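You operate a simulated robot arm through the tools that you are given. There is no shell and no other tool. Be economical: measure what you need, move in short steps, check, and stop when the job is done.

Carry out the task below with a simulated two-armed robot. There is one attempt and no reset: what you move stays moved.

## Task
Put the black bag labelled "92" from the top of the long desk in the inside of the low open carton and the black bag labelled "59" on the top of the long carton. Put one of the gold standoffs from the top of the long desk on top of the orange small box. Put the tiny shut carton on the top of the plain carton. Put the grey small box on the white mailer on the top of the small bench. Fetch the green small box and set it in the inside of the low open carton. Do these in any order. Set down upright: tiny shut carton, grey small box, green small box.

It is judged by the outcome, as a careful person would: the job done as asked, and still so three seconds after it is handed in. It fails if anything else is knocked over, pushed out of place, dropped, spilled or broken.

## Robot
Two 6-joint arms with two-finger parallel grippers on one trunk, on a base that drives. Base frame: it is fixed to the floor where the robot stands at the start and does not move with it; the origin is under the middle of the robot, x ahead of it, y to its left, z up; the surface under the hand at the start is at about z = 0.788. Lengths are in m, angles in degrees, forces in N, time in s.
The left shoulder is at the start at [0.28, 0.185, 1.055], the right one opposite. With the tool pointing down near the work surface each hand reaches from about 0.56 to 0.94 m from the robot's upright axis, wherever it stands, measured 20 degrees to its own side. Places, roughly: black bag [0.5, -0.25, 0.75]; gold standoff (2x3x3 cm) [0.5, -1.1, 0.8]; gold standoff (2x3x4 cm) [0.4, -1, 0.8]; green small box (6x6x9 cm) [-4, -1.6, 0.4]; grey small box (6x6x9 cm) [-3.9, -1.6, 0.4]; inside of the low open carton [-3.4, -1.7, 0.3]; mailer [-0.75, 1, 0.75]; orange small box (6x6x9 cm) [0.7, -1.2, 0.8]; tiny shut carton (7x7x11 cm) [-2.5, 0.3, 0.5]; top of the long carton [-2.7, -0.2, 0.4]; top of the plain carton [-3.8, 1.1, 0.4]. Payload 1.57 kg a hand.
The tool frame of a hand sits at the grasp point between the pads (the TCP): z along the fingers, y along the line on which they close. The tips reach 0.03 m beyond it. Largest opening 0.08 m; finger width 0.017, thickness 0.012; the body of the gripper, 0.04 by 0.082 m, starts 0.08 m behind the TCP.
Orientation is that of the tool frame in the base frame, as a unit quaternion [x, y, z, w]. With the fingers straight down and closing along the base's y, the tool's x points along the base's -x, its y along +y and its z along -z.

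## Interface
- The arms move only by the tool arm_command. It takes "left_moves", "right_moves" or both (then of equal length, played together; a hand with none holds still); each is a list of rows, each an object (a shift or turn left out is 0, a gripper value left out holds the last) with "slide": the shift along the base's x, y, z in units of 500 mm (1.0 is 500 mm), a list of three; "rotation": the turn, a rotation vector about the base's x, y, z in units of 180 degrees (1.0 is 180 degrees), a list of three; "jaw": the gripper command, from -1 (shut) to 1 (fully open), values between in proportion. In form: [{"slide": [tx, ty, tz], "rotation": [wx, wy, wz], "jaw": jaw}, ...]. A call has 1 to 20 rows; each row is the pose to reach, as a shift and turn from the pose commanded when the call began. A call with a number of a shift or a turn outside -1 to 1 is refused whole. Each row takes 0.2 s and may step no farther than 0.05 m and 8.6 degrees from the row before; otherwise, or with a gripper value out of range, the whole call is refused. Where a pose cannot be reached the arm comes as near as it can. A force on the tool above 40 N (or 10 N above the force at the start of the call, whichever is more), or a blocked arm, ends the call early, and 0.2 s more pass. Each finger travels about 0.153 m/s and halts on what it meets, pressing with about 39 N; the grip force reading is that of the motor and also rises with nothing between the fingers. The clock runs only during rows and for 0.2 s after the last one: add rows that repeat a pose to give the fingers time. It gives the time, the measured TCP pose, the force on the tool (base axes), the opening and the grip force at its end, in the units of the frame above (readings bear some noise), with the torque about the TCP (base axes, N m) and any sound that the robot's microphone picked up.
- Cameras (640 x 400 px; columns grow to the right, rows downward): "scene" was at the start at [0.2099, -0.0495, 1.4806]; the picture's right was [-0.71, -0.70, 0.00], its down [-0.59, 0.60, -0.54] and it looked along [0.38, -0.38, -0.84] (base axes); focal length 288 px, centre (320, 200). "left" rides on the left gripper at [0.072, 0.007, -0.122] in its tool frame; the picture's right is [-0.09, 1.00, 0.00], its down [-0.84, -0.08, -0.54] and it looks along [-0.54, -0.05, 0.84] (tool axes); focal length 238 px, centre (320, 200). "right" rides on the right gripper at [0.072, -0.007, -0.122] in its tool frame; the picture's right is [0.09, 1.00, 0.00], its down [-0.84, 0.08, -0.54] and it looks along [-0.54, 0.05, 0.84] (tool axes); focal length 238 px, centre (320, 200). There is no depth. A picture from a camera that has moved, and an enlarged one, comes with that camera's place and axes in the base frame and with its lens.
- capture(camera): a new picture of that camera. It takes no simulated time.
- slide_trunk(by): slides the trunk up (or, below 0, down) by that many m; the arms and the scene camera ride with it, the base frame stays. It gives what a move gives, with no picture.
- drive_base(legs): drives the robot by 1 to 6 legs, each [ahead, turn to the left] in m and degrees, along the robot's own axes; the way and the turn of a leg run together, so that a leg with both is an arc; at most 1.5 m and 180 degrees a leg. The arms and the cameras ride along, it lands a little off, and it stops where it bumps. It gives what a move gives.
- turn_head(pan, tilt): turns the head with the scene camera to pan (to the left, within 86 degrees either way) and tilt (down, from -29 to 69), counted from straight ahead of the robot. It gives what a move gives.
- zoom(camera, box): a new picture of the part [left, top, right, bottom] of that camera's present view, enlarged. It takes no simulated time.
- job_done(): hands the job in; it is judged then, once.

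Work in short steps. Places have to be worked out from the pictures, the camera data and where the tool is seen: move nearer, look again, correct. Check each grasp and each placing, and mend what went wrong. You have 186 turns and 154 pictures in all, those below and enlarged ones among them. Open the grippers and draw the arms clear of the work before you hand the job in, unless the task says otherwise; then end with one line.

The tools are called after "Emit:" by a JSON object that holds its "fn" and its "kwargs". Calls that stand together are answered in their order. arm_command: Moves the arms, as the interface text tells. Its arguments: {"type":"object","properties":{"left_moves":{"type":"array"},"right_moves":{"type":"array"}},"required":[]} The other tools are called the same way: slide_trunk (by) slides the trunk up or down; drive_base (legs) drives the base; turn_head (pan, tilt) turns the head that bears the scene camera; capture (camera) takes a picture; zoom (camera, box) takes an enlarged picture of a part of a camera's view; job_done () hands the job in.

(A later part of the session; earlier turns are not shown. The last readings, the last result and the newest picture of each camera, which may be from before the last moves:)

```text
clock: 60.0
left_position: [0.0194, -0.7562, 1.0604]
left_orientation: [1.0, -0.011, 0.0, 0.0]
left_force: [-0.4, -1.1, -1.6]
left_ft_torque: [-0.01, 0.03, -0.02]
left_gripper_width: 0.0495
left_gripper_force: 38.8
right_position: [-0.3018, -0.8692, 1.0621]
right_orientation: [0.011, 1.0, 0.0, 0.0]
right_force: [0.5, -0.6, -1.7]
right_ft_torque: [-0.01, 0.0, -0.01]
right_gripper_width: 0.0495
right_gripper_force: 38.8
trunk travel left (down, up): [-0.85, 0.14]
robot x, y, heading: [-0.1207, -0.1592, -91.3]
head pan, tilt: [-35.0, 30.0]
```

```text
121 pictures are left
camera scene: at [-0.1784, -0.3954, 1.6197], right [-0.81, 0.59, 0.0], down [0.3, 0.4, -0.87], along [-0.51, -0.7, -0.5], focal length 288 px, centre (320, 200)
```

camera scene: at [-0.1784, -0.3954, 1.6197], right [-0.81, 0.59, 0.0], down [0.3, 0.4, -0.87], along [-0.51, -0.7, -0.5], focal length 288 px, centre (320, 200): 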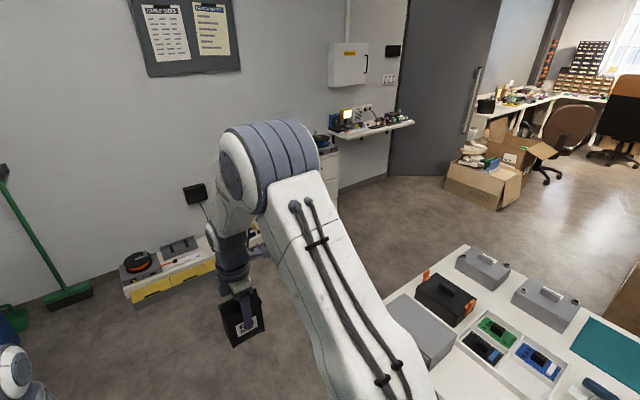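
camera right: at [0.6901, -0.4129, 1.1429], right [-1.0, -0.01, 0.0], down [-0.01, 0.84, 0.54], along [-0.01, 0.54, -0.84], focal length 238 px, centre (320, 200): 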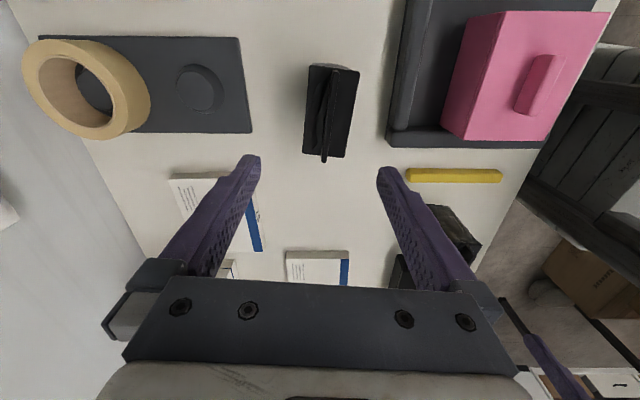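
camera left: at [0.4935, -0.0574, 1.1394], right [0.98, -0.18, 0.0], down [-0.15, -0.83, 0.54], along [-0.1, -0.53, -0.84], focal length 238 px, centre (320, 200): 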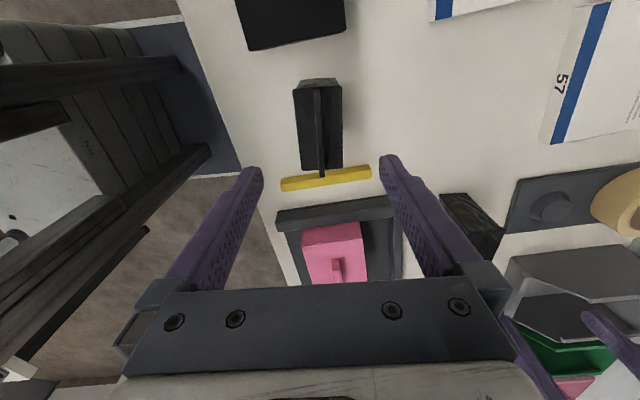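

The bench behind spans x −0.69 to −1.31 and ends at y≈−0.84. The cartons lie beyond it, with the low open carton pile around (-3.3,-1.6). I drive around the bench's right end.

Emit:
{"fn": "drive_base", "kwargs": {"legs": [[1.28, 0], [0, -89], [1.5, 0]]}}

Emit:
{"fn": "turn_head", "kwargs": {"pan": 0, "tilt": 30}}

Emit:
{"fn": "capture", "kwargs": {"camera": "scene"}}

Emit:
{"fn": "turn_head", "kwargs": {"pan": -50, "tilt": 35}}

Emit:
{"fn": "capture", "kwargs": {"camera": "scene"}}

```text
clock: 77.1
left_position: [-2.2041, -1.6424, 1.0612]
left_orientation: [0.718, -0.696, 0.0, 0.001]
left_force: [0.5, -0.9, -1.1]
left_ft_torque: [0.02, -0.02, -0.02]
left_gripper_width: 0.0494
left_gripper_force: 39.1
right_position: [-2.3325, -1.3259, 1.0625]
right_orientation: [0.695, 0.719, 0.0, 0.0]
right_force: [0.3, 0.1, -0.8]
right_ft_torque: [0.01, 0.01, 0.01]
right_gripper_width: 0.0496
right_gripper_force: 39.2
trunk travel left (down, up): [-0.85, 0.14]
robot x, y, heading: [-1.6189, -1.464, -178.1]
head pan, tilt: [-35.0, 30.0]
```

```text
clock: 78.1
left_position: [-2.2032, -1.6421, 1.0619]
left_orientation: [0.719, -0.695, 0.0, 0.0]
left_force: [0.7, 0.7, -0.9]
left_ft_torque: [0.02, 0.03, -0.03]
left_gripper_width: 0.0495
left_gripper_force: 39.3
right_position: [-2.3339, -1.3265, 1.0623]
right_orientation: [0.695, 0.719, 0.001, 0.0]
right_force: [-0.2, -0.3, -1.4]
right_ft_torque: [-0.04, -0.02, 0.01]
right_gripper_width: 0.0492
right_gripper_force: 39.5
trunk travel left (down, up): [-0.85, 0.14]
robot x, y, heading: [-1.6185, -1.4682, -178.3]
head pan, tilt: [0.0, 30.0]
```

```text
120 pictures are left
camera scene: at [-1.8674, -1.4759, 1.6197], right [-0.03, 1.0, 0.0], down [0.5, 0.02, -0.87], along [-0.87, -0.03, -0.5], focal length 288 px, centre (320, 200)
```

scene: 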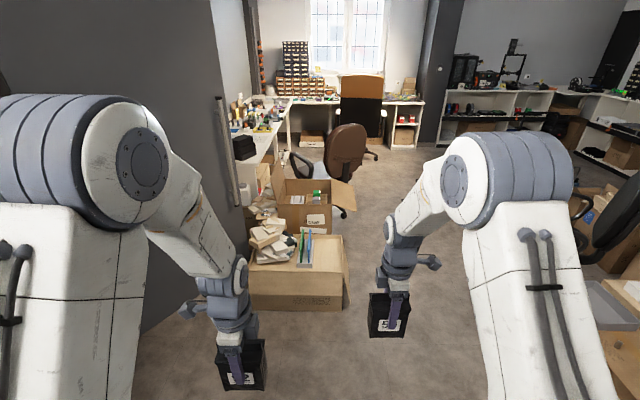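

```text
clock: 79.3
left_position: [-2.2031, -1.6406, 1.0605]
left_orientation: [0.718, -0.696, 0.0, 0.0]
left_force: [0.3, 0.6, -1.2]
left_ft_torque: [0.01, 0.02, 0.0]
left_gripper_width: 0.0496
left_gripper_force: 39.2
right_position: [-2.3333, -1.3256, 1.0619]
right_orientation: [0.695, 0.719, 0.0, 0.0]
right_force: [-0.2, -0.4, -1.7]
right_ft_torque: [-0.05, -0.01, -0.02]
right_gripper_width: 0.0494
right_gripper_force: 38.9
trunk travel left (down, up): [-0.85, 0.14]
robot x, y, heading: [-1.6195, -1.4665, -178.4]
head pan, tilt: [-50.0, 35.0]
```

```text
119 pictures are left
camera scene: at [-1.8358, -1.4075, 1.6119], right [0.74, 0.67, 0.0], down [0.38, -0.43, -0.82], along [-0.55, 0.61, -0.57], focal length 288 px, centre (320, 200)
```

scene: 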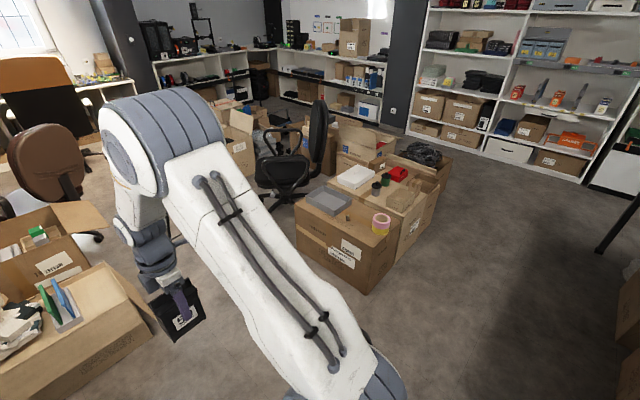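

I zoom in on both carton groups.

Emit:
{"fn": "zoom", "kwargs": {"camera": "scene", "box": [280, 130, 460, 300]}}

Emit:
{"fn": "turn_head", "kwargs": {"pan": 0, "tilt": 30}}

Emit:
{"fn": "zoom", "kwargs": {"camera": "scene", "box": [230, 150, 370, 320]}}

```text
2.35 times, centred on (370, 215) of scene
camera zoom: at [-1.8358, -1.4075, 1.6119], right [0.74, 0.67, 0.0], down [0.38, -0.43, -0.82], along [-0.55, 0.61, -0.57], focal length 678 px, centre (202, 165)
```

zoom: 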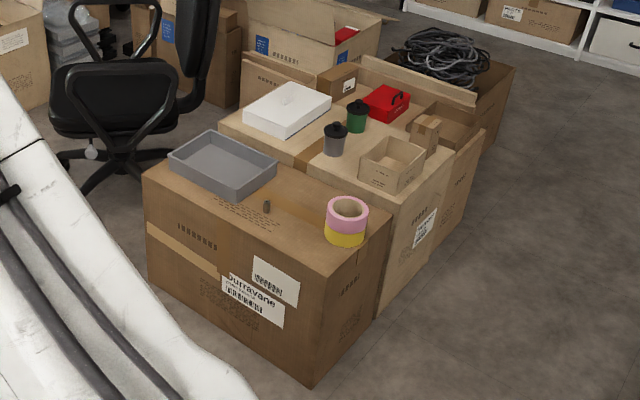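

```text
clock: 80.5
left_position: [-2.2041, -1.6411, 1.0618]
left_orientation: [0.719, -0.695, 0.0, 0.0]
left_force: [0.1, 0.6, -0.5]
left_ft_torque: [0.02, 0.01, 0.03]
left_gripper_width: 0.0496
left_gripper_force: 38.6
right_position: [-2.3333, -1.3258, 1.0626]
right_orientation: [0.695, 0.719, 0.0, 0.0]
right_force: [0.9, -0.2, -1.4]
right_ft_torque: [-0.01, -0.01, -0.01]
right_gripper_width: 0.0495
right_gripper_force: 38.9
trunk travel left (down, up): [-0.85, 0.14]
robot x, y, heading: [-1.6214, -1.4691, -178.1]
head pan, tilt: [0.0, 30.0]
```

```text
2.35 times, centred on (300, 235) of scene
camera zoom: at [-1.8674, -1.4759, 1.6197], right [-0.03, 1.0, 0.0], down [0.5, 0.02, -0.87], along [-0.87, -0.03, -0.5], focal length 678 px, centre (367, 118)
```

zoom: 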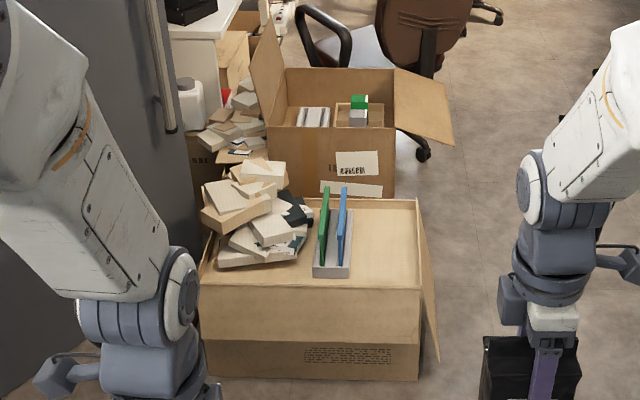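

The low open carton spans x −3.18 to −3.56 and y −2.0 to −1.37, with its right part free. The grey and green boxes are in the open carton behind it. The long carton spans x −3.08 to −2.43 and y −0.29 to 0.02, top about 0.45. I go to the low carton first with bag 92 in the left hand.

Emit:
{"fn": "drive_base", "kwargs": {"legs": [[0, -13.6], [1.05, 0], [0, 11.7]]}}

Emit:
{"fn": "turn_head", "kwargs": {"pan": 10, "tilt": 55}}

Emit:
{"fn": "capture", "kwargs": {"camera": "scene"}}

```text
clock: 87.5
left_position: [-3.2343, -1.3966, 1.0612]
left_orientation: [-0.704, 0.71, 0.0, 0.0]
left_force: [0.1, 0.8, -1.2]
left_ft_torque: [-0.02, 0.01, 0.0]
left_gripper_width: 0.0494
left_gripper_force: 39.0
right_position: [-3.3506, -1.0763, 1.0626]
right_orientation: [0.71, 0.705, 0.0, 0.0]
right_force: [0.3, -0.2, -1.0]
right_ft_torque: [0.01, 0.03, -0.04]
right_gripper_width: 0.0494
right_gripper_force: 38.7
trunk travel left (down, up): [-0.85, 0.14]
robot x, y, heading: [-2.6398, -1.2504, 179.5]
head pan, tilt: [0.0, 30.0]
```

```text
clock: 88.3
left_position: [-3.2343, -1.3981, 1.0609]
left_orientation: [-0.705, 0.71, 0.001, -0.001]
left_force: [-0.5, -0.3, -1.3]
left_ft_torque: [-0.01, -0.02, -0.05]
left_gripper_width: 0.0494
left_gripper_force: 38.9
right_position: [-3.3519, -1.0777, 1.0626]
right_orientation: [0.71, 0.705, 0.0, 0.0]
right_force: [-0.6, 0.0, -1.0]
right_ft_torque: [-0.01, -0.03, -0.03]
right_gripper_width: 0.0492
right_gripper_force: 39.1
trunk travel left (down, up): [-0.85, 0.14]
robot x, y, heading: [-2.6451, -1.2487, 179.3]
head pan, tilt: [10.0, 55.0]
```

```text
116 pictures are left
camera scene: at [-2.8726, -1.2592, 1.5837], right [-0.17, 0.99, 0.0], down [0.81, 0.14, -0.57], along [-0.57, -0.1, -0.82], focal length 288 px, centre (320, 200)
```

scene: 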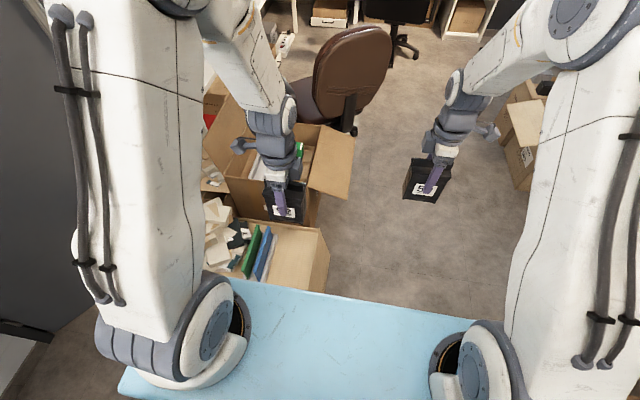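

The blue panel is part of the robot's torso. I turn the left hand back +90° so its camera faces the robot, clear of the plates. I move it over the back right part of the low carton, then lower the trunk.

Emit:
{"fn": "arm_command", "kwargs": {"left_moves": [{"slide": [-0.035, -0.0075, 0], "rotation": [0, 0, 0.0417]}, {"slide": [-0.07, -0.015, 0], "rotation": [0, 0, 0.0833]}, {"slide": [-0.105, -0.0225, 0], "rotation": [0, 0, 0.125]}, {"slide": [-0.14, -0.03, 0], "rotation": [0, 0, 0.1667]}, {"slide": [-0.175, -0.0375, 0], "rotation": [0, 0, 0.2083]}, {"slide": [-0.21, -0.045, 0], "rotation": [0, 0, 0.25]}, {"slide": [-0.245, -0.0525, 0], "rotation": [0, 0, 0.2917]}, {"slide": [-0.28, -0.06, 0], "rotation": [0, 0, 0.3333]}, {"slide": [-0.315, -0.0675, 0], "rotation": [0, 0, 0.375]}, {"slide": [-0.35, -0.075, 0], "rotation": [0, 0, 0.4167]}, {"slide": [-0.385, -0.0825, 0], "rotation": [0, 0, 0.4583]}, {"slide": [-0.43, -0.09, 0], "rotation": [0, 0, 0.5]}]}}

Emit:
{"fn": "slide_trunk", "kwargs": {"by": -0.42}}

Emit:
{"fn": "capture", "kwargs": {"camera": "left"}}

Emit:
{"fn": "capture", "kwargs": {"camera": "scene"}}

```text
clock: 91.0
left_position: [-3.4507, -1.4446, 1.0634]
left_orientation: [1.0, -0.002, 0.0, 0.0]
left_force: [-0.3, -0.4, -1.5]
left_ft_torque: [-0.02, 0.01, -0.03]
left_gripper_width: 0.0494
left_gripper_force: 39.3
right_position: [-3.3505, -1.0768, 1.0632]
right_orientation: [0.71, 0.705, 0.0, 0.0]
right_force: [0.9, 0.6, -0.8]
right_ft_torque: [-0.04, 0.02, -0.01]
right_gripper_width: 0.0496
right_gripper_force: 38.6
trunk travel left (down, up): [-0.85, 0.14]
robot x, y, heading: [-2.6403, -1.2497, 179.4]
head pan, tilt: [10.0, 55.0]
```

```text
refused: -0.42 is not a number from -0.4 to 0.4
```

```text
115 pictures are left
camera left: at [-3.3794, -1.452, 1.1835], right [-0.1, -1.0, 0.0], down [-0.84, 0.08, 0.54], along [-0.54, 0.05, -0.84], focal length 238 px, centre (320, 200)
```

left: 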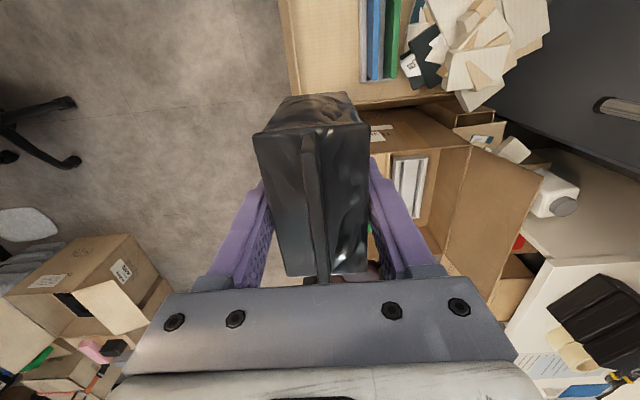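

```text
114 pictures are left
camera scene: at [-2.8725, -1.2592, 1.5837], right [-0.17, 0.99, 0.0], down [0.81, 0.14, -0.57], along [-0.57, -0.1, -0.82], focal length 288 px, centre (320, 200)
```

scene: 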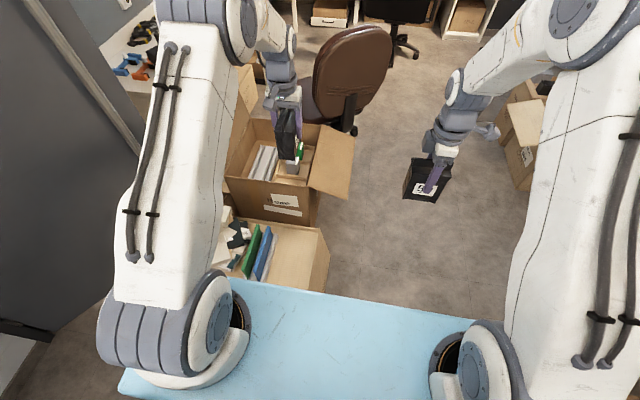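

The free zone is y −1.39 to −1.57 and x −3.19 to −3.51. I shift to x=−3.40 and lower the trunk 0.4 m.

Emit:
{"fn": "arm_command", "kwargs": {"left_moves": [{"slide": [0.05, -0.005, 0]}, {"slide": [0.1, -0.011, 0]}]}}

Emit:
{"fn": "slide_trunk", "kwargs": {"by": -0.4}}

Emit:
{"fn": "slide_trunk", "kwargs": {"by": -0.12}}

Emit:
{"fn": "capture", "kwargs": {"camera": "left"}}

Emit:
{"fn": "capture", "kwargs": {"camera": "scene"}}

```text
clock: 91.5
left_position: [-3.3995, -1.4492, 1.0618]
left_orientation: [1.0, -0.004, 0.0, 0.0]
left_force: [0.2, 0.4, -1.9]
left_ft_torque: [0.04, 0.0, 0.02]
left_gripper_width: 0.0498
left_gripper_force: 38.8
right_position: [-3.351, -1.0778, 1.0621]
right_orientation: [0.709, 0.705, 0.0, 0.0]
right_force: [1.1, -0.3, -1.5]
right_ft_torque: [0.0, -0.03, -0.01]
right_gripper_width: 0.0494
right_gripper_force: 39.1
trunk travel left (down, up): [-0.85, 0.14]
robot x, y, heading: [-2.6419, -1.2484, 179.7]
head pan, tilt: [10.0, 55.0]
```

```text
clock: 95.4
left_position: [-3.399, -1.4499, 0.6619]
left_orientation: [1.0, -0.004, 0.0, 0.0]
left_force: [-0.5, 0.9, -0.8]
left_ft_torque: [-0.03, -0.02, -0.04]
left_gripper_width: 0.0494
left_gripper_force: 39.2
right_position: [-3.351, -1.0776, 0.6614]
right_orientation: [0.709, 0.705, -0.001, 0.0]
right_force: [-0.3, 0.4, -0.6]
right_ft_torque: [0.02, 0.01, -0.03]
right_gripper_width: 0.0495
right_gripper_force: 38.8
trunk travel left (down, up): [-0.45, 0.54]
robot x, y, heading: [-2.6416, -1.2474, 179.7]
head pan, tilt: [10.0, 55.0]
```

```text
clock: 96.9
left_position: [-3.3981, -1.4499, 0.5408]
left_orientation: [1.0, -0.003, 0.0, 0.0]
left_force: [0.2, -0.2, -1.9]
left_ft_torque: [-0.02, 0.0, 0.0]
left_gripper_width: 0.0496
left_gripper_force: 38.8
right_position: [-3.3521, -1.0782, 0.5428]
right_orientation: [0.709, 0.705, 0.0, 0.001]
right_force: [-0.8, -0.5, -1.2]
right_ft_torque: [-0.01, 0.0, -0.02]
right_gripper_width: 0.0497
right_gripper_force: 38.9
trunk travel left (down, up): [-0.33, 0.66]
robot x, y, heading: [-2.644, -1.2487, 179.3]
head pan, tilt: [10.0, 55.0]
```

```text
113 pictures are left
camera left: at [-3.3277, -1.4576, 0.6619], right [-0.1, -0.99, 0.0], down [-0.84, 0.08, 0.54], along [-0.54, 0.05, -0.84], focal length 238 px, centre (320, 200)
```

left: 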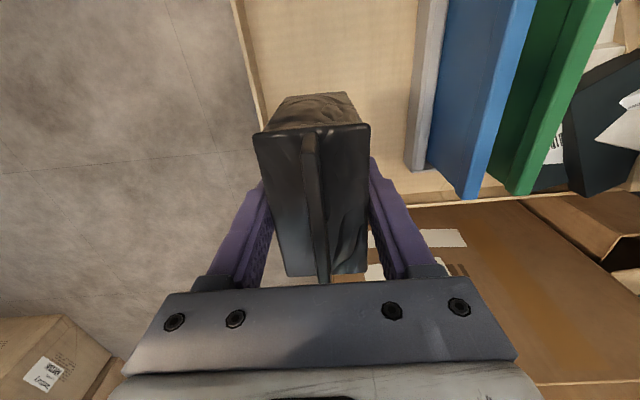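

```text
112 pictures are left
camera scene: at [-2.8725, -1.2592, 1.0637], right [-0.17, 0.99, 0.0], down [0.81, 0.14, -0.57], along [-0.57, -0.1, -0.82], focal length 288 px, centre (320, 200)
```

scene: 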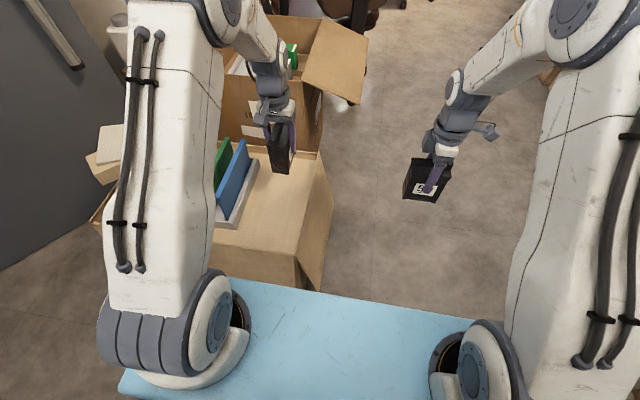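

The bag is over the free patch. I lower to a bottom height near the rim and then look for contact.

Emit:
{"fn": "arm_command", "kwargs": {"left_moves": [{"slide": [-0.03, 0, -0.05]}, {"slide": [-0.03, 0, -0.12]}, {"slide": [-0.03, 0, -0.18]}, {"slide": [-0.03, 0, -0.22]}, {"slide": [-0.03, 0, -0.22]}]}}

Emit:
{"fn": "zoom", "kwargs": {"camera": "scene", "box": [200, 80, 360, 280]}}

```text
clock: 98.1
left_position: [-3.4122, -1.4496, 0.4312]
left_orientation: [1.0, -0.003, 0.0, 0.0]
left_force: [-0.6, -0.1, -2.4]
left_ft_torque: [0.01, 0.0, 0.02]
left_gripper_width: 0.0494
left_gripper_force: 39.4
right_position: [-3.3509, -1.0781, 0.5423]
right_orientation: [0.709, 0.705, 0.0, 0.0]
right_force: [-0.9, 0.0, -2.4]
right_ft_torque: [-0.03, 0.0, 0.0]
right_gripper_width: 0.0494
right_gripper_force: 38.7
trunk travel left (down, up): [-0.33, 0.66]
robot x, y, heading: [-2.6425, -1.2464, 179.6]
head pan, tilt: [10.0, 55.0]
```

```text
2.00 times, centred on (280, 180) of scene
camera zoom: at [-2.8725, -1.2592, 1.0637], right [-0.17, 0.99, 0.0], down [0.81, 0.14, -0.57], along [-0.57, -0.1, -0.82], focal length 576 px, centre (400, 240)
```

zoom: 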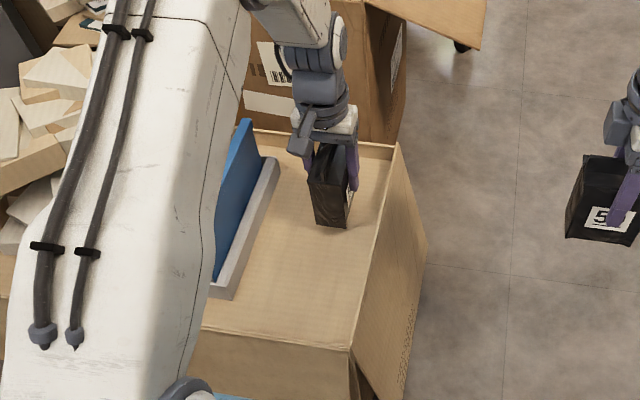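

The interior floor is close below. I lower in small steps.

Emit:
{"fn": "arm_command", "kwargs": {"left_moves": [{"slide": [0, 0, -0.008]}, {"slide": [0, 0, -0.016]}, {"slide": [0, 0, -0.016]}]}}

Emit:
{"fn": "arm_command", "kwargs": {"left_moves": [{"slide": [0, 0, -0.006]}, {"slide": [0, 0, -0.012]}, {"slide": [0, 0, -0.012]}]}}

Emit:
{"fn": "arm_command", "kwargs": {"left_moves": [{"slide": [0, 0, -0.006]}, {"slide": [0, 0, -0.012]}, {"slide": [0, 0, -0.012]}]}}

```text
clock: 98.9
left_position: [-3.4141, -1.4489, 0.425]
left_orientation: [1.0, -0.004, 0.001, 0.0]
left_force: [0.3, -0.4, -1.1]
left_ft_torque: [-0.02, 0.01, 0.0]
left_gripper_width: 0.0493
left_gripper_force: 39.1
right_position: [-3.3505, -1.0772, 0.5436]
right_orientation: [0.709, 0.705, 0.0, 0.0]
right_force: [-0.9, 0.1, -0.8]
right_ft_torque: [-0.01, 0.02, -0.02]
right_gripper_width: 0.0497
right_gripper_force: 39.2
trunk travel left (down, up): [-0.33, 0.66]
robot x, y, heading: [-2.6446, -1.2448, 179.6]
head pan, tilt: [10.0, 55.0]
```

```text
clock: 99.7
left_position: [-3.4144, -1.4477, 0.417]
left_orientation: [1.0, -0.004, 0.0, 0.001]
left_force: [-0.3, -1.0, -1.2]
left_ft_torque: [0.03, -0.02, 0.04]
left_gripper_width: 0.0494
left_gripper_force: 39.4
right_position: [-3.35, -1.0778, 0.5416]
right_orientation: [0.71, 0.704, 0.0, -0.001]
right_force: [-0.1, -0.3, -1.4]
right_ft_torque: [0.01, -0.05, 0.01]
right_gripper_width: 0.0496
right_gripper_force: 39.1
trunk travel left (down, up): [-0.33, 0.66]
robot x, y, heading: [-2.641, -1.2489, 179.5]
head pan, tilt: [10.0, 55.0]
```

```text
clock: 100.5
left_position: [-3.4152, -1.4493, 0.4108]
left_orientation: [1.0, -0.003, 0.0, 0.0]
left_force: [0.0, -0.5, -1.2]
left_ft_torque: [0.01, 0.0, 0.0]
left_gripper_width: 0.0497
left_gripper_force: 38.6
right_position: [-3.3495, -1.0778, 0.5423]
right_orientation: [0.71, 0.704, 0.0, 0.0]
right_force: [0.7, -0.7, -1.8]
right_ft_torque: [-0.02, 0.02, -0.01]
right_gripper_width: 0.0494
right_gripper_force: 39.4
trunk travel left (down, up): [-0.33, 0.66]
robot x, y, heading: [-2.6418, -1.2501, 179.6]
head pan, tilt: [10.0, 55.0]
```

No contact yet at 0.411. I continue down in 8 mm steps.

Emit:
{"fn": "arm_command", "kwargs": {"left_moves": [{"slide": [0, 0, -0.008]}, {"slide": [0, 0, -0.016]}, {"slide": [0, 0, -0.016]}]}}

Emit:
{"fn": "arm_command", "kwargs": {"left_moves": [{"slide": [0, 0, -0.008]}, {"slide": [0, 0, -0.016]}, {"slide": [0, 0, -0.016]}]}}

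Emit:
{"fn": "zoom", "kwargs": {"camera": "scene", "box": [220, 110, 340, 240]}}

```text
clock: 101.3
left_position: [-3.4159, -1.4512, 0.4055]
left_orientation: [1.0, -0.003, -0.001, 0.0]
left_force: [6.9, -1.3, 21.8]
left_ft_torque: [0.04, -0.07, -0.01]
left_gripper_width: 0.0498
left_gripper_force: 39.2
right_position: [-3.3496, -1.0787, 0.5422]
right_orientation: [0.709, 0.705, 0.0, 0.001]
right_force: [0.0, 0.8, -1.0]
right_ft_torque: [0.03, -0.01, 0.02]
right_gripper_width: 0.0496
right_gripper_force: 38.8
trunk travel left (down, up): [-0.33, 0.66]
robot x, y, heading: [-2.6439, -1.2487, 179.6]
head pan, tilt: [10.0, 55.0]
```

```text
clock: 102.1
left_position: [-3.4156, -1.4492, 0.3967]
left_orientation: [1.0, -0.003, -0.003, 0.0]
left_force: [-8.4, -1.3, 21.7]
left_ft_torque: [0.02, 0.15, 0.0]
left_gripper_width: 0.0499
left_gripper_force: 39.2
right_position: [-3.3513, -1.0776, 0.5436]
right_orientation: [0.709, 0.705, 0.0, 0.0]
right_force: [0.4, 0.0, -1.6]
right_ft_torque: [0.03, 0.02, 0.03]
right_gripper_width: 0.0494
right_gripper_force: 38.5
trunk travel left (down, up): [-0.33, 0.66]
robot x, y, heading: [-2.6457, -1.2486, 179.4]
head pan, tilt: [10.0, 55.0]
```

```text
3.08 times, centred on (280, 175) of scene
camera zoom: at [-2.872, -1.2589, 1.0639], right [-0.17, 0.99, 0.0], down [0.81, 0.14, -0.57], along [-0.57, -0.1, -0.82], focal length 886 px, centre (443, 277)
```

zoom: 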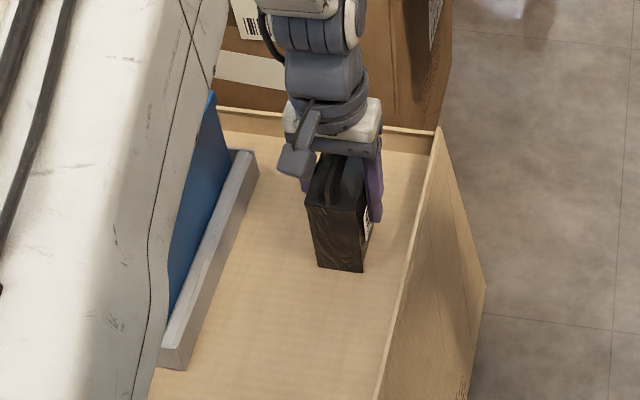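

Contact was reached with 22 N. I ease up slightly, release and rise.

Emit:
{"fn": "arm_command", "kwargs": {"left_moves": [{"slide": [0, 0, 0.006]}, {"slide": [0, 0, 0.006], "jaw": 0.6}, {"slide": [0, 0, 0.006], "jaw": 0.9}, {"slide": [0, 0, 0.006], "jaw": 0.9}, {"slide": [0, 0, 0.05]}, {"slide": [0, 0, 0.12]}, {"slide": [0, 0, 0.2]}, {"slide": [0, 0, 0.28]}, {"slide": [0, 0, 0.36]}]}}

Emit:
{"fn": "zoom", "kwargs": {"camera": "scene", "box": [200, 80, 360, 280]}}

```text
clock: 104.1
left_position: [-3.4142, -1.4506, 0.5755]
left_orientation: [1.0, -0.004, 0.001, 0.0]
left_force: [0.6, 0.5, -0.4]
left_ft_torque: [-0.01, 0.0, 0.0]
left_gripper_width: 0.0759
left_gripper_force: 0.0
right_position: [-3.3505, -1.0771, 0.542]
right_orientation: [0.71, 0.705, 0.0, 0.0]
right_force: [-0.2, -0.3, -2.0]
right_ft_torque: [0.01, -0.05, -0.02]
right_gripper_width: 0.0495
right_gripper_force: 38.9
trunk travel left (down, up): [-0.33, 0.66]
robot x, y, heading: [-2.6415, -1.2458, 179.4]
head pan, tilt: [10.0, 55.0]
```

```text
2.00 times, centred on (280, 180) of scene
camera zoom: at [-2.8727, -1.2592, 1.0636], right [-0.17, 0.99, 0.0], down [0.81, 0.14, -0.57], along [-0.57, -0.1, -0.82], focal length 576 px, centre (400, 240)
```

zoom: 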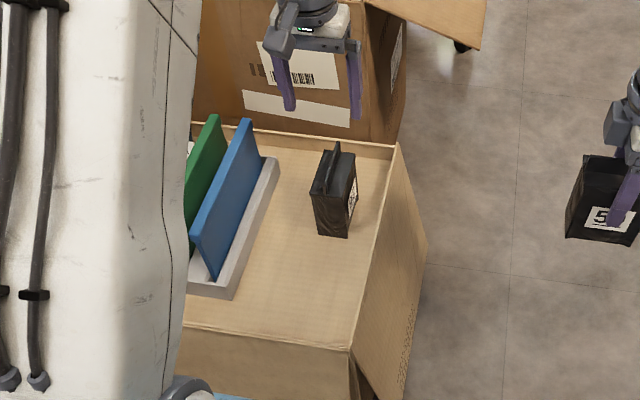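

Bag 92 stands in the low carton; its floor is at z≈0.33. Next I raise the trunk, tuck the left hand in and drive to the long carton with bag 59.

Emit:
{"fn": "arm_command", "kwargs": {"left_moves": [{"slide": [0.08, 0.02, 0.05]}, {"slide": [0.16, 0.05, 0.1]}, {"slide": [0.24, 0.09, 0.1]}, {"slide": [0.32, 0.12, 0.1]}, {"slide": [0.4, 0.12, 0.1]}]}}

Emit:
{"fn": "slide_trunk", "kwargs": {"by": 0.22}}

Emit:
{"fn": "drive_base", "kwargs": {"legs": [[0, -60], [0.3, 0], [0, -30]]}}

Emit:
{"fn": "turn_head", "kwargs": {"pan": -10, "tilt": 45}}

Emit:
{"fn": "capture", "kwargs": {"camera": "scene"}}

```text
clock: 105.3
left_position: [-3.2142, -1.3908, 0.63]
left_orientation: [1.0, -0.003, -0.001, 0.0]
left_force: [0.1, 0.7, -0.7]
left_ft_torque: [0.0, -0.03, -0.01]
left_gripper_width: 0.0761
left_gripper_force: 0.0
right_position: [-3.3511, -1.0774, 0.543]
right_orientation: [0.709, 0.705, 0.0, 0.0]
right_force: [-0.4, -0.1, -1.4]
right_ft_torque: [-0.04, 0.01, 0.0]
right_gripper_width: 0.0494
right_gripper_force: 39.0
trunk travel left (down, up): [-0.33, 0.66]
robot x, y, heading: [-2.6421, -1.2458, 179.6]
head pan, tilt: [10.0, 55.0]
```

```text
clock: 107.6
left_position: [-3.2141, -1.3904, 0.8487]
left_orientation: [1.0, -0.003, 0.001, 0.0]
left_force: [0.5, -0.4, -0.1]
left_ft_torque: [0.03, 0.0, 0.0]
left_gripper_width: 0.0758
left_gripper_force: 0.1
right_position: [-3.3508, -1.0772, 0.7633]
right_orientation: [0.71, 0.704, 0.0, 0.0]
right_force: [0.3, 0.9, -1.2]
right_ft_torque: [0.03, -0.03, 0.0]
right_gripper_width: 0.0496
right_gripper_force: 38.8
trunk travel left (down, up): [-0.55, 0.44]
robot x, y, heading: [-2.6434, -1.2482, 179.4]
head pan, tilt: [10.0, 55.0]
```

```text
clock: 113.8
left_position: [-2.9451, -0.413, 0.8485]
left_orientation: [0.708, -0.706, 0.001, 0.0]
left_force: [0.6, 0.0, -0.3]
left_ft_torque: [-0.03, -0.02, 0.02]
left_gripper_width: 0.0761
left_gripper_force: 0.2
right_position: [-2.6337, -0.2737, 0.7617]
right_orientation: [1.0, 0.002, 0.0, 0.0]
right_force: [0.1, -0.8, -2.2]
right_ft_torque: [0.01, -0.04, 0.03]
right_gripper_width: 0.0494
right_gripper_force: 38.8
trunk travel left (down, up): [-0.55, 0.44]
robot x, y, heading: [-2.8014, -0.9881, 89.8]
head pan, tilt: [10.0, 55.0]
```

```text
clock: 114.6
left_position: [-2.9442, -0.412, 0.8481]
left_orientation: [0.708, -0.706, 0.0, 0.0]
left_force: [0.1, 1.0, -0.1]
left_ft_torque: [-0.01, -0.02, -0.02]
left_gripper_width: 0.0759
left_gripper_force: 0.0
right_position: [-2.6342, -0.2729, 0.7625]
right_orientation: [1.0, 0.001, 0.0, 0.0]
right_force: [0.3, 0.0, -1.8]
right_ft_torque: [-0.02, -0.05, 0.02]
right_gripper_width: 0.0497
right_gripper_force: 38.8
trunk travel left (down, up): [-0.55, 0.44]
robot x, y, heading: [-2.7966, -0.981, 90.3]
head pan, tilt: [-10.0, 45.0]
```

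```text
108 pictures are left
camera scene: at [-2.783, -0.7434, 1.2971], right [0.98, -0.17, 0.0], down [-0.12, -0.7, -0.71], along [0.12, 0.7, -0.71], focal length 288 px, centre (320, 200)
```

scene: 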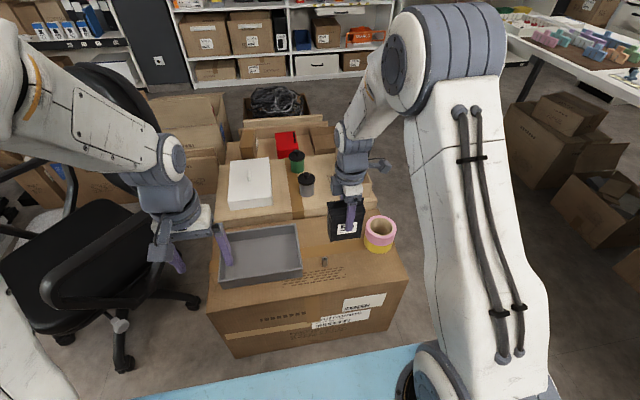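

The bag is over the carton. There's a free spot behind the peg at about (-2.625,-0.11). I drive 0.12 forward, move the hand there and look.

Emit:
{"fn": "drive_base", "kwargs": {"legs": [[0.12, 0]]}}

Emit:
{"fn": "arm_command", "kwargs": {"right_moves": [{"slide": [0.01, 0.04, -0.08]}, {"slide": [0.02, 0.08, -0.16]}, {"slide": [0.02, 0.09, -0.2]}, {"slide": [0.02, 0.09, -0.2]}]}}

Emit:
{"fn": "capture", "kwargs": {"camera": "scene"}}

Emit:
{"fn": "capture", "kwargs": {"camera": "right"}}

```text
clock: 115.9
left_position: [-2.9468, -0.292, 0.8487]
left_orientation: [0.709, -0.706, 0.0, 0.0]
left_force: [0.4, 0.2, -0.5]
left_ft_torque: [0.01, -0.01, 0.02]
left_gripper_width: 0.0759
left_gripper_force: 0.0
right_position: [-2.6362, -0.1513, 0.7631]
right_orientation: [1.0, 0.003, 0.0, 0.0]
right_force: [-0.1, 1.0, -1.0]
right_ft_torque: [-0.01, 0.02, 0.0]
right_gripper_width: 0.0495
right_gripper_force: 38.7
trunk travel left (down, up): [-0.55, 0.44]
robot x, y, heading: [-2.7984, -0.861, 90.6]
head pan, tilt: [-10.0, 45.0]
```

```text
clock: 116.9
left_position: [-2.9472, -0.2907, 0.8487]
left_orientation: [0.709, -0.705, 0.0, 0.0]
left_force: [0.1, 0.0, 0.2]
left_ft_torque: [0.0, -0.02, 0.02]
left_gripper_width: 0.0761
left_gripper_force: 0.1
right_position: [-2.6247, -0.1049, 0.6616]
right_orientation: [1.0, 0.003, 0.001, 0.0]
right_force: [-0.5, -0.4, -0.3]
right_ft_torque: [-0.03, 0.01, 0.02]
right_gripper_width: 0.0496
right_gripper_force: 38.6
trunk travel left (down, up): [-0.55, 0.44]
robot x, y, heading: [-2.7993, -0.8636, 90.2]
head pan, tilt: [-10.0, 45.0]
```

```text
107 pictures are left
camera scene: at [-2.7839, -0.622, 1.2971], right [0.99, -0.17, 0.0], down [-0.12, -0.7, -0.71], along [0.12, 0.7, -0.71], focal length 288 px, centre (320, 200)
```

scene: 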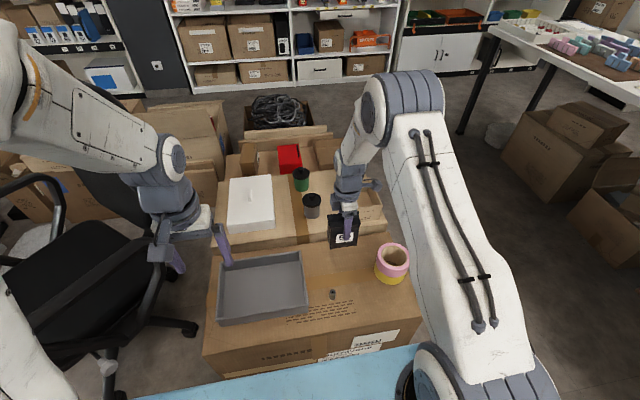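

```text
106 pictures are left
camera right: at [-2.5534, -0.0979, 0.7855], right [0.1, -1.0, 0.0], down [-0.84, -0.08, 0.54], along [-0.54, -0.05, -0.84], focal length 238 px, centre (320, 200)
```

right: 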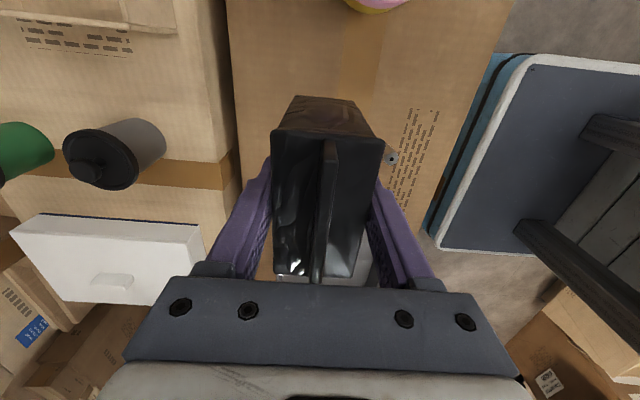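

There is clear space around the bag. I lower to TCP 0.54 and then step down to contact.

Emit:
{"fn": "arm_command", "kwargs": {"right_moves": [{"slide": [0, 0, -0.08]}, {"slide": [0, 0, -0.16]}, {"slide": [0, 0, -0.22]}, {"slide": [0, 0, -0.24]}, {"slide": [0, 0, -0.24]}]}}

Emit:
{"fn": "arm_command", "kwargs": {"right_moves": [{"slide": [0, 0, -0.006]}, {"slide": [0, 0, -0.01]}, {"slide": [0, 0, -0.01]}]}}

Emit:
{"fn": "zoom", "kwargs": {"camera": "scene", "box": [280, 180, 420, 310]}}

```text
clock: 118.1
left_position: [-2.9472, -0.2921, 0.849]
left_orientation: [0.709, -0.706, 0.0, 0.0]
left_force: [-0.3, -0.7, -0.8]
left_ft_torque: [-0.01, -0.02, -0.04]
left_gripper_width: 0.0758
left_gripper_force: 0.0
right_position: [-2.6278, -0.1071, 0.5439]
right_orientation: [1.0, 0.003, 0.0, 0.0]
right_force: [0.8, -0.8, -1.3]
right_ft_torque: [0.02, 0.0, 0.0]
right_gripper_width: 0.0493
right_gripper_force: 38.7
trunk travel left (down, up): [-0.55, 0.44]
robot x, y, heading: [-2.7955, -0.8616, 90.2]
head pan, tilt: [-10.0, 45.0]
```

```text
clock: 118.9
left_position: [-2.9466, -0.291, 0.8488]
left_orientation: [0.709, -0.706, 0.0, 0.0]
left_force: [0.8, 0.6, -0.3]
left_ft_torque: [0.0, 0.02, 0.02]
left_gripper_width: 0.0758
left_gripper_force: 0.0
right_position: [-2.6262, -0.1068, 0.5389]
right_orientation: [1.0, 0.002, 0.0, 0.0]
right_force: [-0.3, 1.0, -1.6]
right_ft_torque: [-0.01, -0.01, 0.01]
right_gripper_width: 0.0495
right_gripper_force: 38.8
trunk travel left (down, up): [-0.55, 0.44]
robot x, y, heading: [-2.7964, -0.8628, 90.2]
head pan, tilt: [-10.0, 45.0]
```

```text
3.08 times, centred on (350, 245) of scene
camera zoom: at [-2.7839, -0.622, 1.2971], right [0.99, -0.17, 0.0], down [-0.12, -0.7, -0.71], along [0.12, 0.7, -0.71], focal length 886 px, centre (228, 62)
```

zoom: 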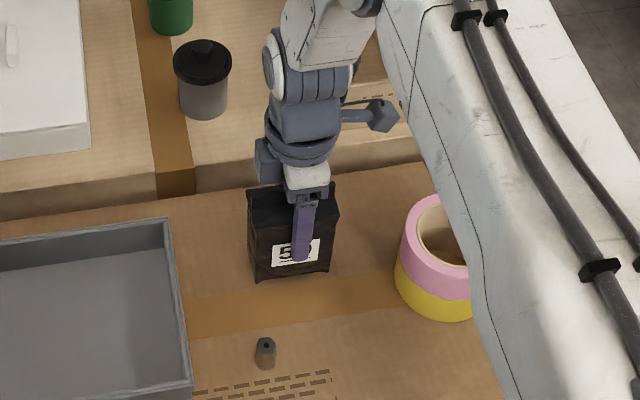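

No contact yet. I continue stepping down.

Emit:
{"fn": "arm_command", "kwargs": {"right_moves": [{"slide": [0, 0, -0.006]}, {"slide": [0, 0, -0.012]}, {"slide": [0, 0, -0.012]}]}}

Emit:
{"fn": "arm_command", "kwargs": {"right_moves": [{"slide": [0, 0, -0.005]}, {"slide": [0, 0, -0.008]}, {"slide": [0, 0, -0.008]}]}}

Emit:
{"fn": "arm_command", "kwargs": {"right_moves": [{"slide": [0, 0, -0.005]}, {"slide": [0, 0, -0.008]}, {"slide": [0, 0, -0.008]}]}}

```text
clock: 119.7
left_position: [-2.9473, -0.2919, 0.8473]
left_orientation: [0.708, -0.706, 0.0, 0.001]
left_force: [0.2, -0.2, -0.8]
left_ft_torque: [0.0, -0.02, -0.01]
left_gripper_width: 0.076
left_gripper_force: 0.0
right_position: [-2.6259, -0.1064, 0.5301]
right_orientation: [1.0, 0.002, 0.0, 0.001]
right_force: [0.3, -0.2, -0.6]
right_ft_torque: [0.0, -0.02, -0.01]
right_gripper_width: 0.0492
right_gripper_force: 38.7
trunk travel left (down, up): [-0.55, 0.44]
robot x, y, heading: [-2.7996, -0.8608, 90.3]
head pan, tilt: [-10.0, 45.0]
```

```text
clock: 120.5
left_position: [-2.947, -0.2914, 0.8488]
left_orientation: [0.709, -0.706, 0.0, -0.001]
left_force: [0.3, 0.2, -0.3]
left_ft_torque: [-0.02, -0.01, 0.01]
left_gripper_width: 0.0762
left_gripper_force: 0.1
right_position: [-2.6258, -0.1061, 0.528]
right_orientation: [1.0, 0.003, 0.0, 0.0]
right_force: [0.8, -0.1, -1.7]
right_ft_torque: [0.0, -0.02, 0.0]
right_gripper_width: 0.0497
right_gripper_force: 39.1
trunk travel left (down, up): [-0.55, 0.44]
robot x, y, heading: [-2.797, -0.8607, 90.3]
head pan, tilt: [-10.0, 45.0]
```

```text
clock: 121.3
left_position: [-2.9469, -0.2917, 0.8478]
left_orientation: [0.709, -0.705, 0.0, 0.001]
left_force: [-0.6, -0.2, -0.7]
left_ft_torque: [-0.01, 0.0, 0.01]
left_gripper_width: 0.076
left_gripper_force: 0.0
right_position: [-2.6272, -0.1054, 0.524]
right_orientation: [1.0, 0.003, 0.0, 0.0]
right_force: [-0.2, 0.0, -1.5]
right_ft_torque: [0.02, 0.0, 0.02]
right_gripper_width: 0.0495
right_gripper_force: 39.1
trunk travel left (down, up): [-0.55, 0.44]
robot x, y, heading: [-2.8016, -0.865, 89.7]
head pan, tilt: [-10.0, 45.0]
```

Still free at 0.524. I take several more steps.

Emit:
{"fn": "arm_command", "kwargs": {"right_moves": [{"slide": [0, 0, -0.005]}, {"slide": [0, 0, -0.01]}, {"slide": [0, 0, -0.01]}]}}

Emit:
{"fn": "arm_command", "kwargs": {"right_moves": [{"slide": [0, 0, -0.005]}, {"slide": [0, 0, -0.01]}, {"slide": [0, 0, -0.01]}]}}

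Emit:
{"fn": "zoom", "kwargs": {"camera": "scene", "box": [280, 180, 420, 310]}}

```text
clock: 122.1
left_position: [-2.9472, -0.2914, 0.8481]
left_orientation: [0.709, -0.705, 0.0, 0.0]
left_force: [-0.5, -0.1, 0.4]
left_ft_torque: [-0.02, 0.02, 0.0]
left_gripper_width: 0.0758
left_gripper_force: 0.1
right_position: [-2.6261, -0.1049, 0.5198]
right_orientation: [1.0, 0.002, 0.0, -0.003]
right_force: [4.5, -2.8, 22.3]
right_ft_torque: [-0.38, -0.01, -0.02]
right_gripper_width: 0.0496
right_gripper_force: 38.6
trunk travel left (down, up): [-0.55, 0.44]
robot x, y, heading: [-2.7981, -0.8606, 90.3]
head pan, tilt: [-10.0, 45.0]
```

```text
clock: 122.9
left_position: [-2.9474, -0.2929, 0.8493]
left_orientation: [0.709, -0.705, 0.0, -0.001]
left_force: [-0.2, 0.2, 0.3]
left_ft_torque: [0.03, 0.0, 0.03]
left_gripper_width: 0.0762
left_gripper_force: 0.0
right_position: [-2.6268, -0.1058, 0.5151]
right_orientation: [1.0, 0.003, 0.0, -0.002]
right_force: [-3.4, 4.3, 22.4]
right_ft_torque: [-0.23, 0.11, 0.01]
right_gripper_width: 0.0499
right_gripper_force: 38.6
trunk travel left (down, up): [-0.55, 0.44]
robot x, y, heading: [-2.7963, -0.8627, 90.3]
head pan, tilt: [-10.0, 45.0]
```

```text
3.08 times, centred on (350, 245) of scene
camera zoom: at [-2.7843, -0.6228, 1.2973], right [0.99, -0.17, 0.0], down [-0.12, -0.7, -0.71], along [0.12, 0.7, -0.71], focal length 886 px, centre (228, 62)
```

zoom: 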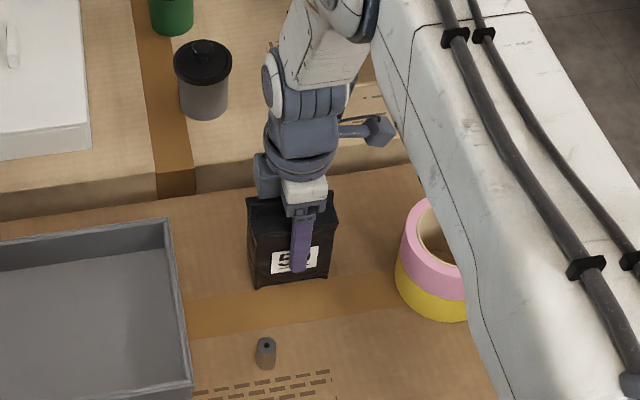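

Contact is made. I ease up 3 mm, release and rise.

Emit:
{"fn": "arm_command", "kwargs": {"right_moves": [{"slide": [0, 0, 0.006]}, {"slide": [0, 0, 0.006], "jaw": 0.6}, {"slide": [0, 0, 0.006], "jaw": 0.9}, {"slide": [0, 0, 0.006], "jaw": 0.9}, {"slide": [0, 0, 0.06]}, {"slide": [0, 0, 0.13]}, {"slide": [0, 0, 0.21]}, {"slide": [0, 0, 0.29]}, {"slide": [0, 0, 0.37]}, {"slide": [0, 0, 0.45]}]}}

Emit:
{"fn": "capture", "kwargs": {"camera": "scene"}}

```text
clock: 125.1
left_position: [-2.9468, -0.2913, 0.8487]
left_orientation: [0.708, -0.706, 0.0, 0.0]
left_force: [0.0, 0.7, 0.1]
left_ft_torque: [-0.03, 0.04, -0.03]
left_gripper_width: 0.0761
left_gripper_force: 0.0
right_position: [-2.6309, -0.1056, 0.7362]
right_orientation: [1.0, 0.002, -0.001, 0.001]
right_force: [0.3, 0.1, 0.1]
right_ft_torque: [-0.01, 0.0, -0.04]
right_gripper_width: 0.0763
right_gripper_force: 0.1
trunk travel left (down, up): [-0.55, 0.44]
robot x, y, heading: [-2.7956, -0.8642, 90.1]
head pan, tilt: [-10.0, 45.0]
```

```text
103 pictures are left
camera scene: at [-2.7838, -0.6218, 1.297], right [0.99, -0.17, 0.0], down [-0.12, -0.7, -0.71], along [0.12, 0.7, -0.71], focal length 288 px, centre (320, 200)
```

scene: 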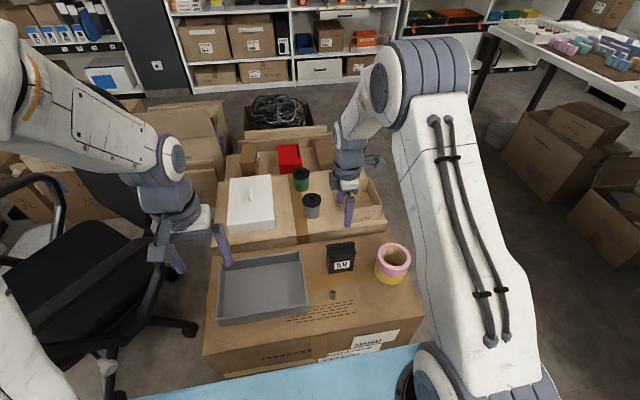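

Bag 59 stands on the long carton. The tiny shut carton should be near (-2.49,0.31), which is reachable from the +x side aisle. I raise the trunk and drive around.

Emit:
{"fn": "slide_trunk", "kwargs": {"by": 0.4}}

Emit:
{"fn": "drive_base", "kwargs": {"legs": [[0, -90], [1.0, 0], [0, 90], [0.96, 0], [0, 90]]}}

Emit:
{"fn": "turn_head", "kwargs": {"pan": -20, "tilt": 40}}

Emit:
{"fn": "capture", "kwargs": {"camera": "scene"}}

```text
clock: 128.9
left_position: [-2.9459, -0.2915, 1.2487]
left_orientation: [0.708, -0.706, 0.0, 0.0]
left_force: [-0.6, 1.4, -0.5]
left_ft_torque: [-0.03, 0.0, -0.01]
left_gripper_width: 0.0759
left_gripper_force: 0.1
right_position: [-2.6293, -0.1058, 1.1356]
right_orientation: [1.0, 0.002, -0.001, -0.001]
right_force: [-0.6, -0.2, -0.2]
right_ft_torque: [-0.02, 0.01, -0.01]
right_gripper_width: 0.076
right_gripper_force: 0.1
trunk travel left (down, up): [-0.95, 0.04]
robot x, y, heading: [-2.8002, -0.8648, 90.4]
head pan, tilt: [-10.0, 45.0]
```

```text
clock: 150.2
left_position: [-2.4303, -0.0105, 1.2479]
left_orientation: [1.0, 0.027, 0.0, 0.0]
left_force: [-0.4, 0.0, 0.1]
left_ft_torque: [0.0, 0.03, 0.0]
left_gripper_width: 0.0761
left_gripper_force: 0.0
right_position: [-2.6317, 0.2955, 1.1368]
right_orientation: [0.687, 0.726, 0.0, 0.0]
right_force: [0.0, -0.4, 0.1]
right_ft_torque: [0.01, -0.03, 0.03]
right_gripper_width: 0.0761
right_gripper_force: 0.0
trunk travel left (down, up): [-0.95, 0.04]
robot x, y, heading: [-1.8631, 0.167, -177.0]
head pan, tilt: [-10.0, 45.0]
```

```text
clock: 150.9
left_position: [-2.4305, -0.0108, 1.2482]
left_orientation: [1.0, 0.027, 0.0, 0.0]
left_force: [0.4, 0.2, -0.3]
left_ft_torque: [0.01, 0.06, 0.0]
left_gripper_width: 0.0759
left_gripper_force: 0.0
right_position: [-2.6313, 0.297, 1.1353]
right_orientation: [0.687, 0.726, 0.001, -0.001]
right_force: [-0.6, -0.3, -0.4]
right_ft_torque: [0.03, 0.01, 0.0]
right_gripper_width: 0.076
right_gripper_force: 0.0
trunk travel left (down, up): [-0.95, 0.04]
robot x, y, heading: [-1.8657, 0.168, -177.0]
head pan, tilt: [-20.0, 40.0]
```

```text
102 pictures are left
camera scene: at [-2.1079, 0.1823, 1.7044], right [0.29, 0.96, 0.0], down [0.62, -0.19, -0.77], along [-0.73, 0.22, -0.64], focal length 288 px, centre (320, 200)
```

scene: 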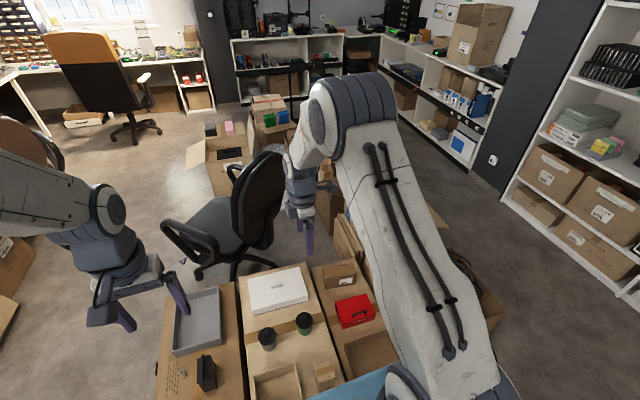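

The tiny carton is near image position (323,375). I zoom in there.

Emit:
{"fn": "turn_head", "kwargs": {"pan": -15, "tilt": 62}}

Emit:
{"fn": "capture", "kwargs": {"camera": "scene"}}

```text
clock: 151.8
left_position: [-2.4294, -0.0105, 1.2487]
left_orientation: [1.0, 0.028, 0.0, 0.0]
left_force: [0.0, -0.2, 0.0]
left_ft_torque: [-0.01, 0.03, -0.02]
left_gripper_width: 0.0761
left_gripper_force: 0.0
right_position: [-2.632, 0.2971, 1.1362]
right_orientation: [0.687, 0.727, 0.0, 0.0]
right_force: [-0.1, -0.5, 0.6]
right_ft_torque: [0.01, 0.01, 0.03]
right_gripper_width: 0.0759
right_gripper_force: 0.1
trunk travel left (down, up): [-0.95, 0.04]
robot x, y, heading: [-1.8699, 0.1652, -176.8]
head pan, tilt: [-15.0, 62.0]
```

```text
101 pictures are left
camera scene: at [-2.0896, 0.1709, 1.6754], right [0.21, 0.98, 0.0], down [0.86, -0.18, -0.47], along [-0.46, 0.1, -0.88], focal length 288 px, centre (320, 200)
```

scene: 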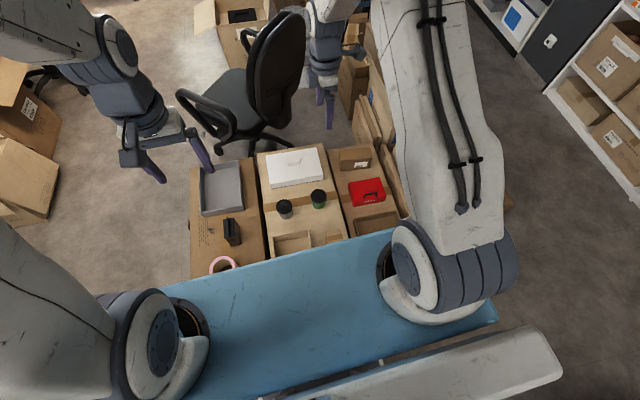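

I move the right hand above the expected spot, lower the trunk 0.3, and look with the wrist camera.

Emit:
{"fn": "arm_command", "kwargs": {"right_moves": [{"slide": [0.08, 0.01, 0]}, {"slide": [0.16, 0.015, 0]}, {"slide": [0.24, 0.02, 0]}, {"slide": [0.28, 0.02, 0]}]}}

Emit:
{"fn": "slide_trunk", "kwargs": {"by": -0.3}}

Emit:
{"fn": "capture", "kwargs": {"camera": "right"}}

```text
clock: 152.8
left_position: [-2.4306, -0.0115, 1.249]
left_orientation: [1.0, 0.028, 0.0, 0.0]
left_force: [0.2, 0.0, -0.3]
left_ft_torque: [-0.04, -0.01, -0.01]
left_gripper_width: 0.0759
left_gripper_force: 0.2
right_position: [-2.4927, 0.3043, 1.1351]
right_orientation: [0.687, 0.727, 0.0, 0.001]
right_force: [-0.2, -0.4, -0.4]
right_ft_torque: [0.0, 0.04, 0.0]
right_gripper_width: 0.0756
right_gripper_force: 0.0
trunk travel left (down, up): [-0.95, 0.04]
robot x, y, heading: [-1.8676, 0.1661, -176.9]
head pan, tilt: [-15.0, 62.0]
```

```text
clock: 155.8
left_position: [-2.4307, -0.0104, 0.9482]
left_orientation: [1.0, 0.027, 0.0, 0.0]
left_force: [0.3, 0.4, -1.1]
left_ft_torque: [0.0, 0.0, -0.03]
left_gripper_width: 0.0759
left_gripper_force: 0.0
right_position: [-2.4935, 0.3065, 0.8363]
right_orientation: [0.687, 0.727, 0.0, 0.001]
right_force: [-0.2, 0.2, 0.7]
right_ft_torque: [0.02, 0.0, 0.03]
right_gripper_width: 0.0759
right_gripper_force: 0.1
trunk travel left (down, up): [-0.65, 0.34]
robot x, y, heading: [-1.8661, 0.1678, -176.9]
head pan, tilt: [-15.0, 62.0]
```

```text
100 pictures are left
camera right: at [-2.504, 0.3775, 0.9591], right [0.99, 0.15, 0.0], down [0.12, -0.83, 0.54], along [0.08, -0.54, -0.84], focal length 238 px, centre (320, 200)
```

right: 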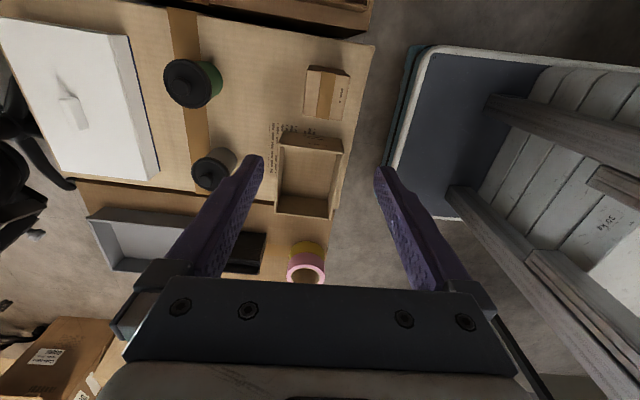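

The tiny carton is almost directly below the hand. I zoom in to see its orientation.

Emit:
{"fn": "zoom", "kwargs": {"camera": "right", "box": [270, 40, 390, 150]}}

```text
3.64 times, centred on (330, 95) of right
camera zoom: at [-2.504, 0.3775, 0.9591], right [0.99, 0.15, 0.0], down [0.12, -0.83, 0.54], along [0.08, -0.54, -0.84], focal length 867 px, centre (284, 582)
```

zoom: 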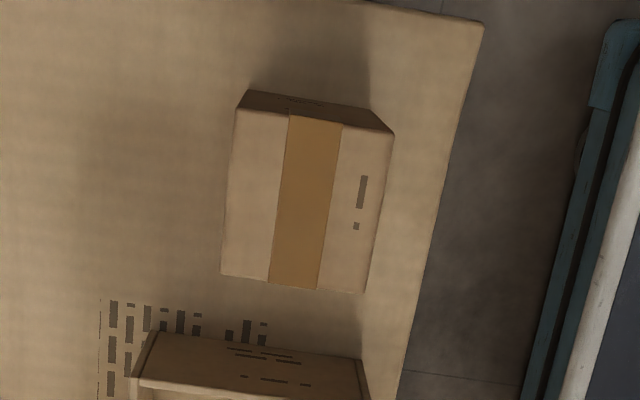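

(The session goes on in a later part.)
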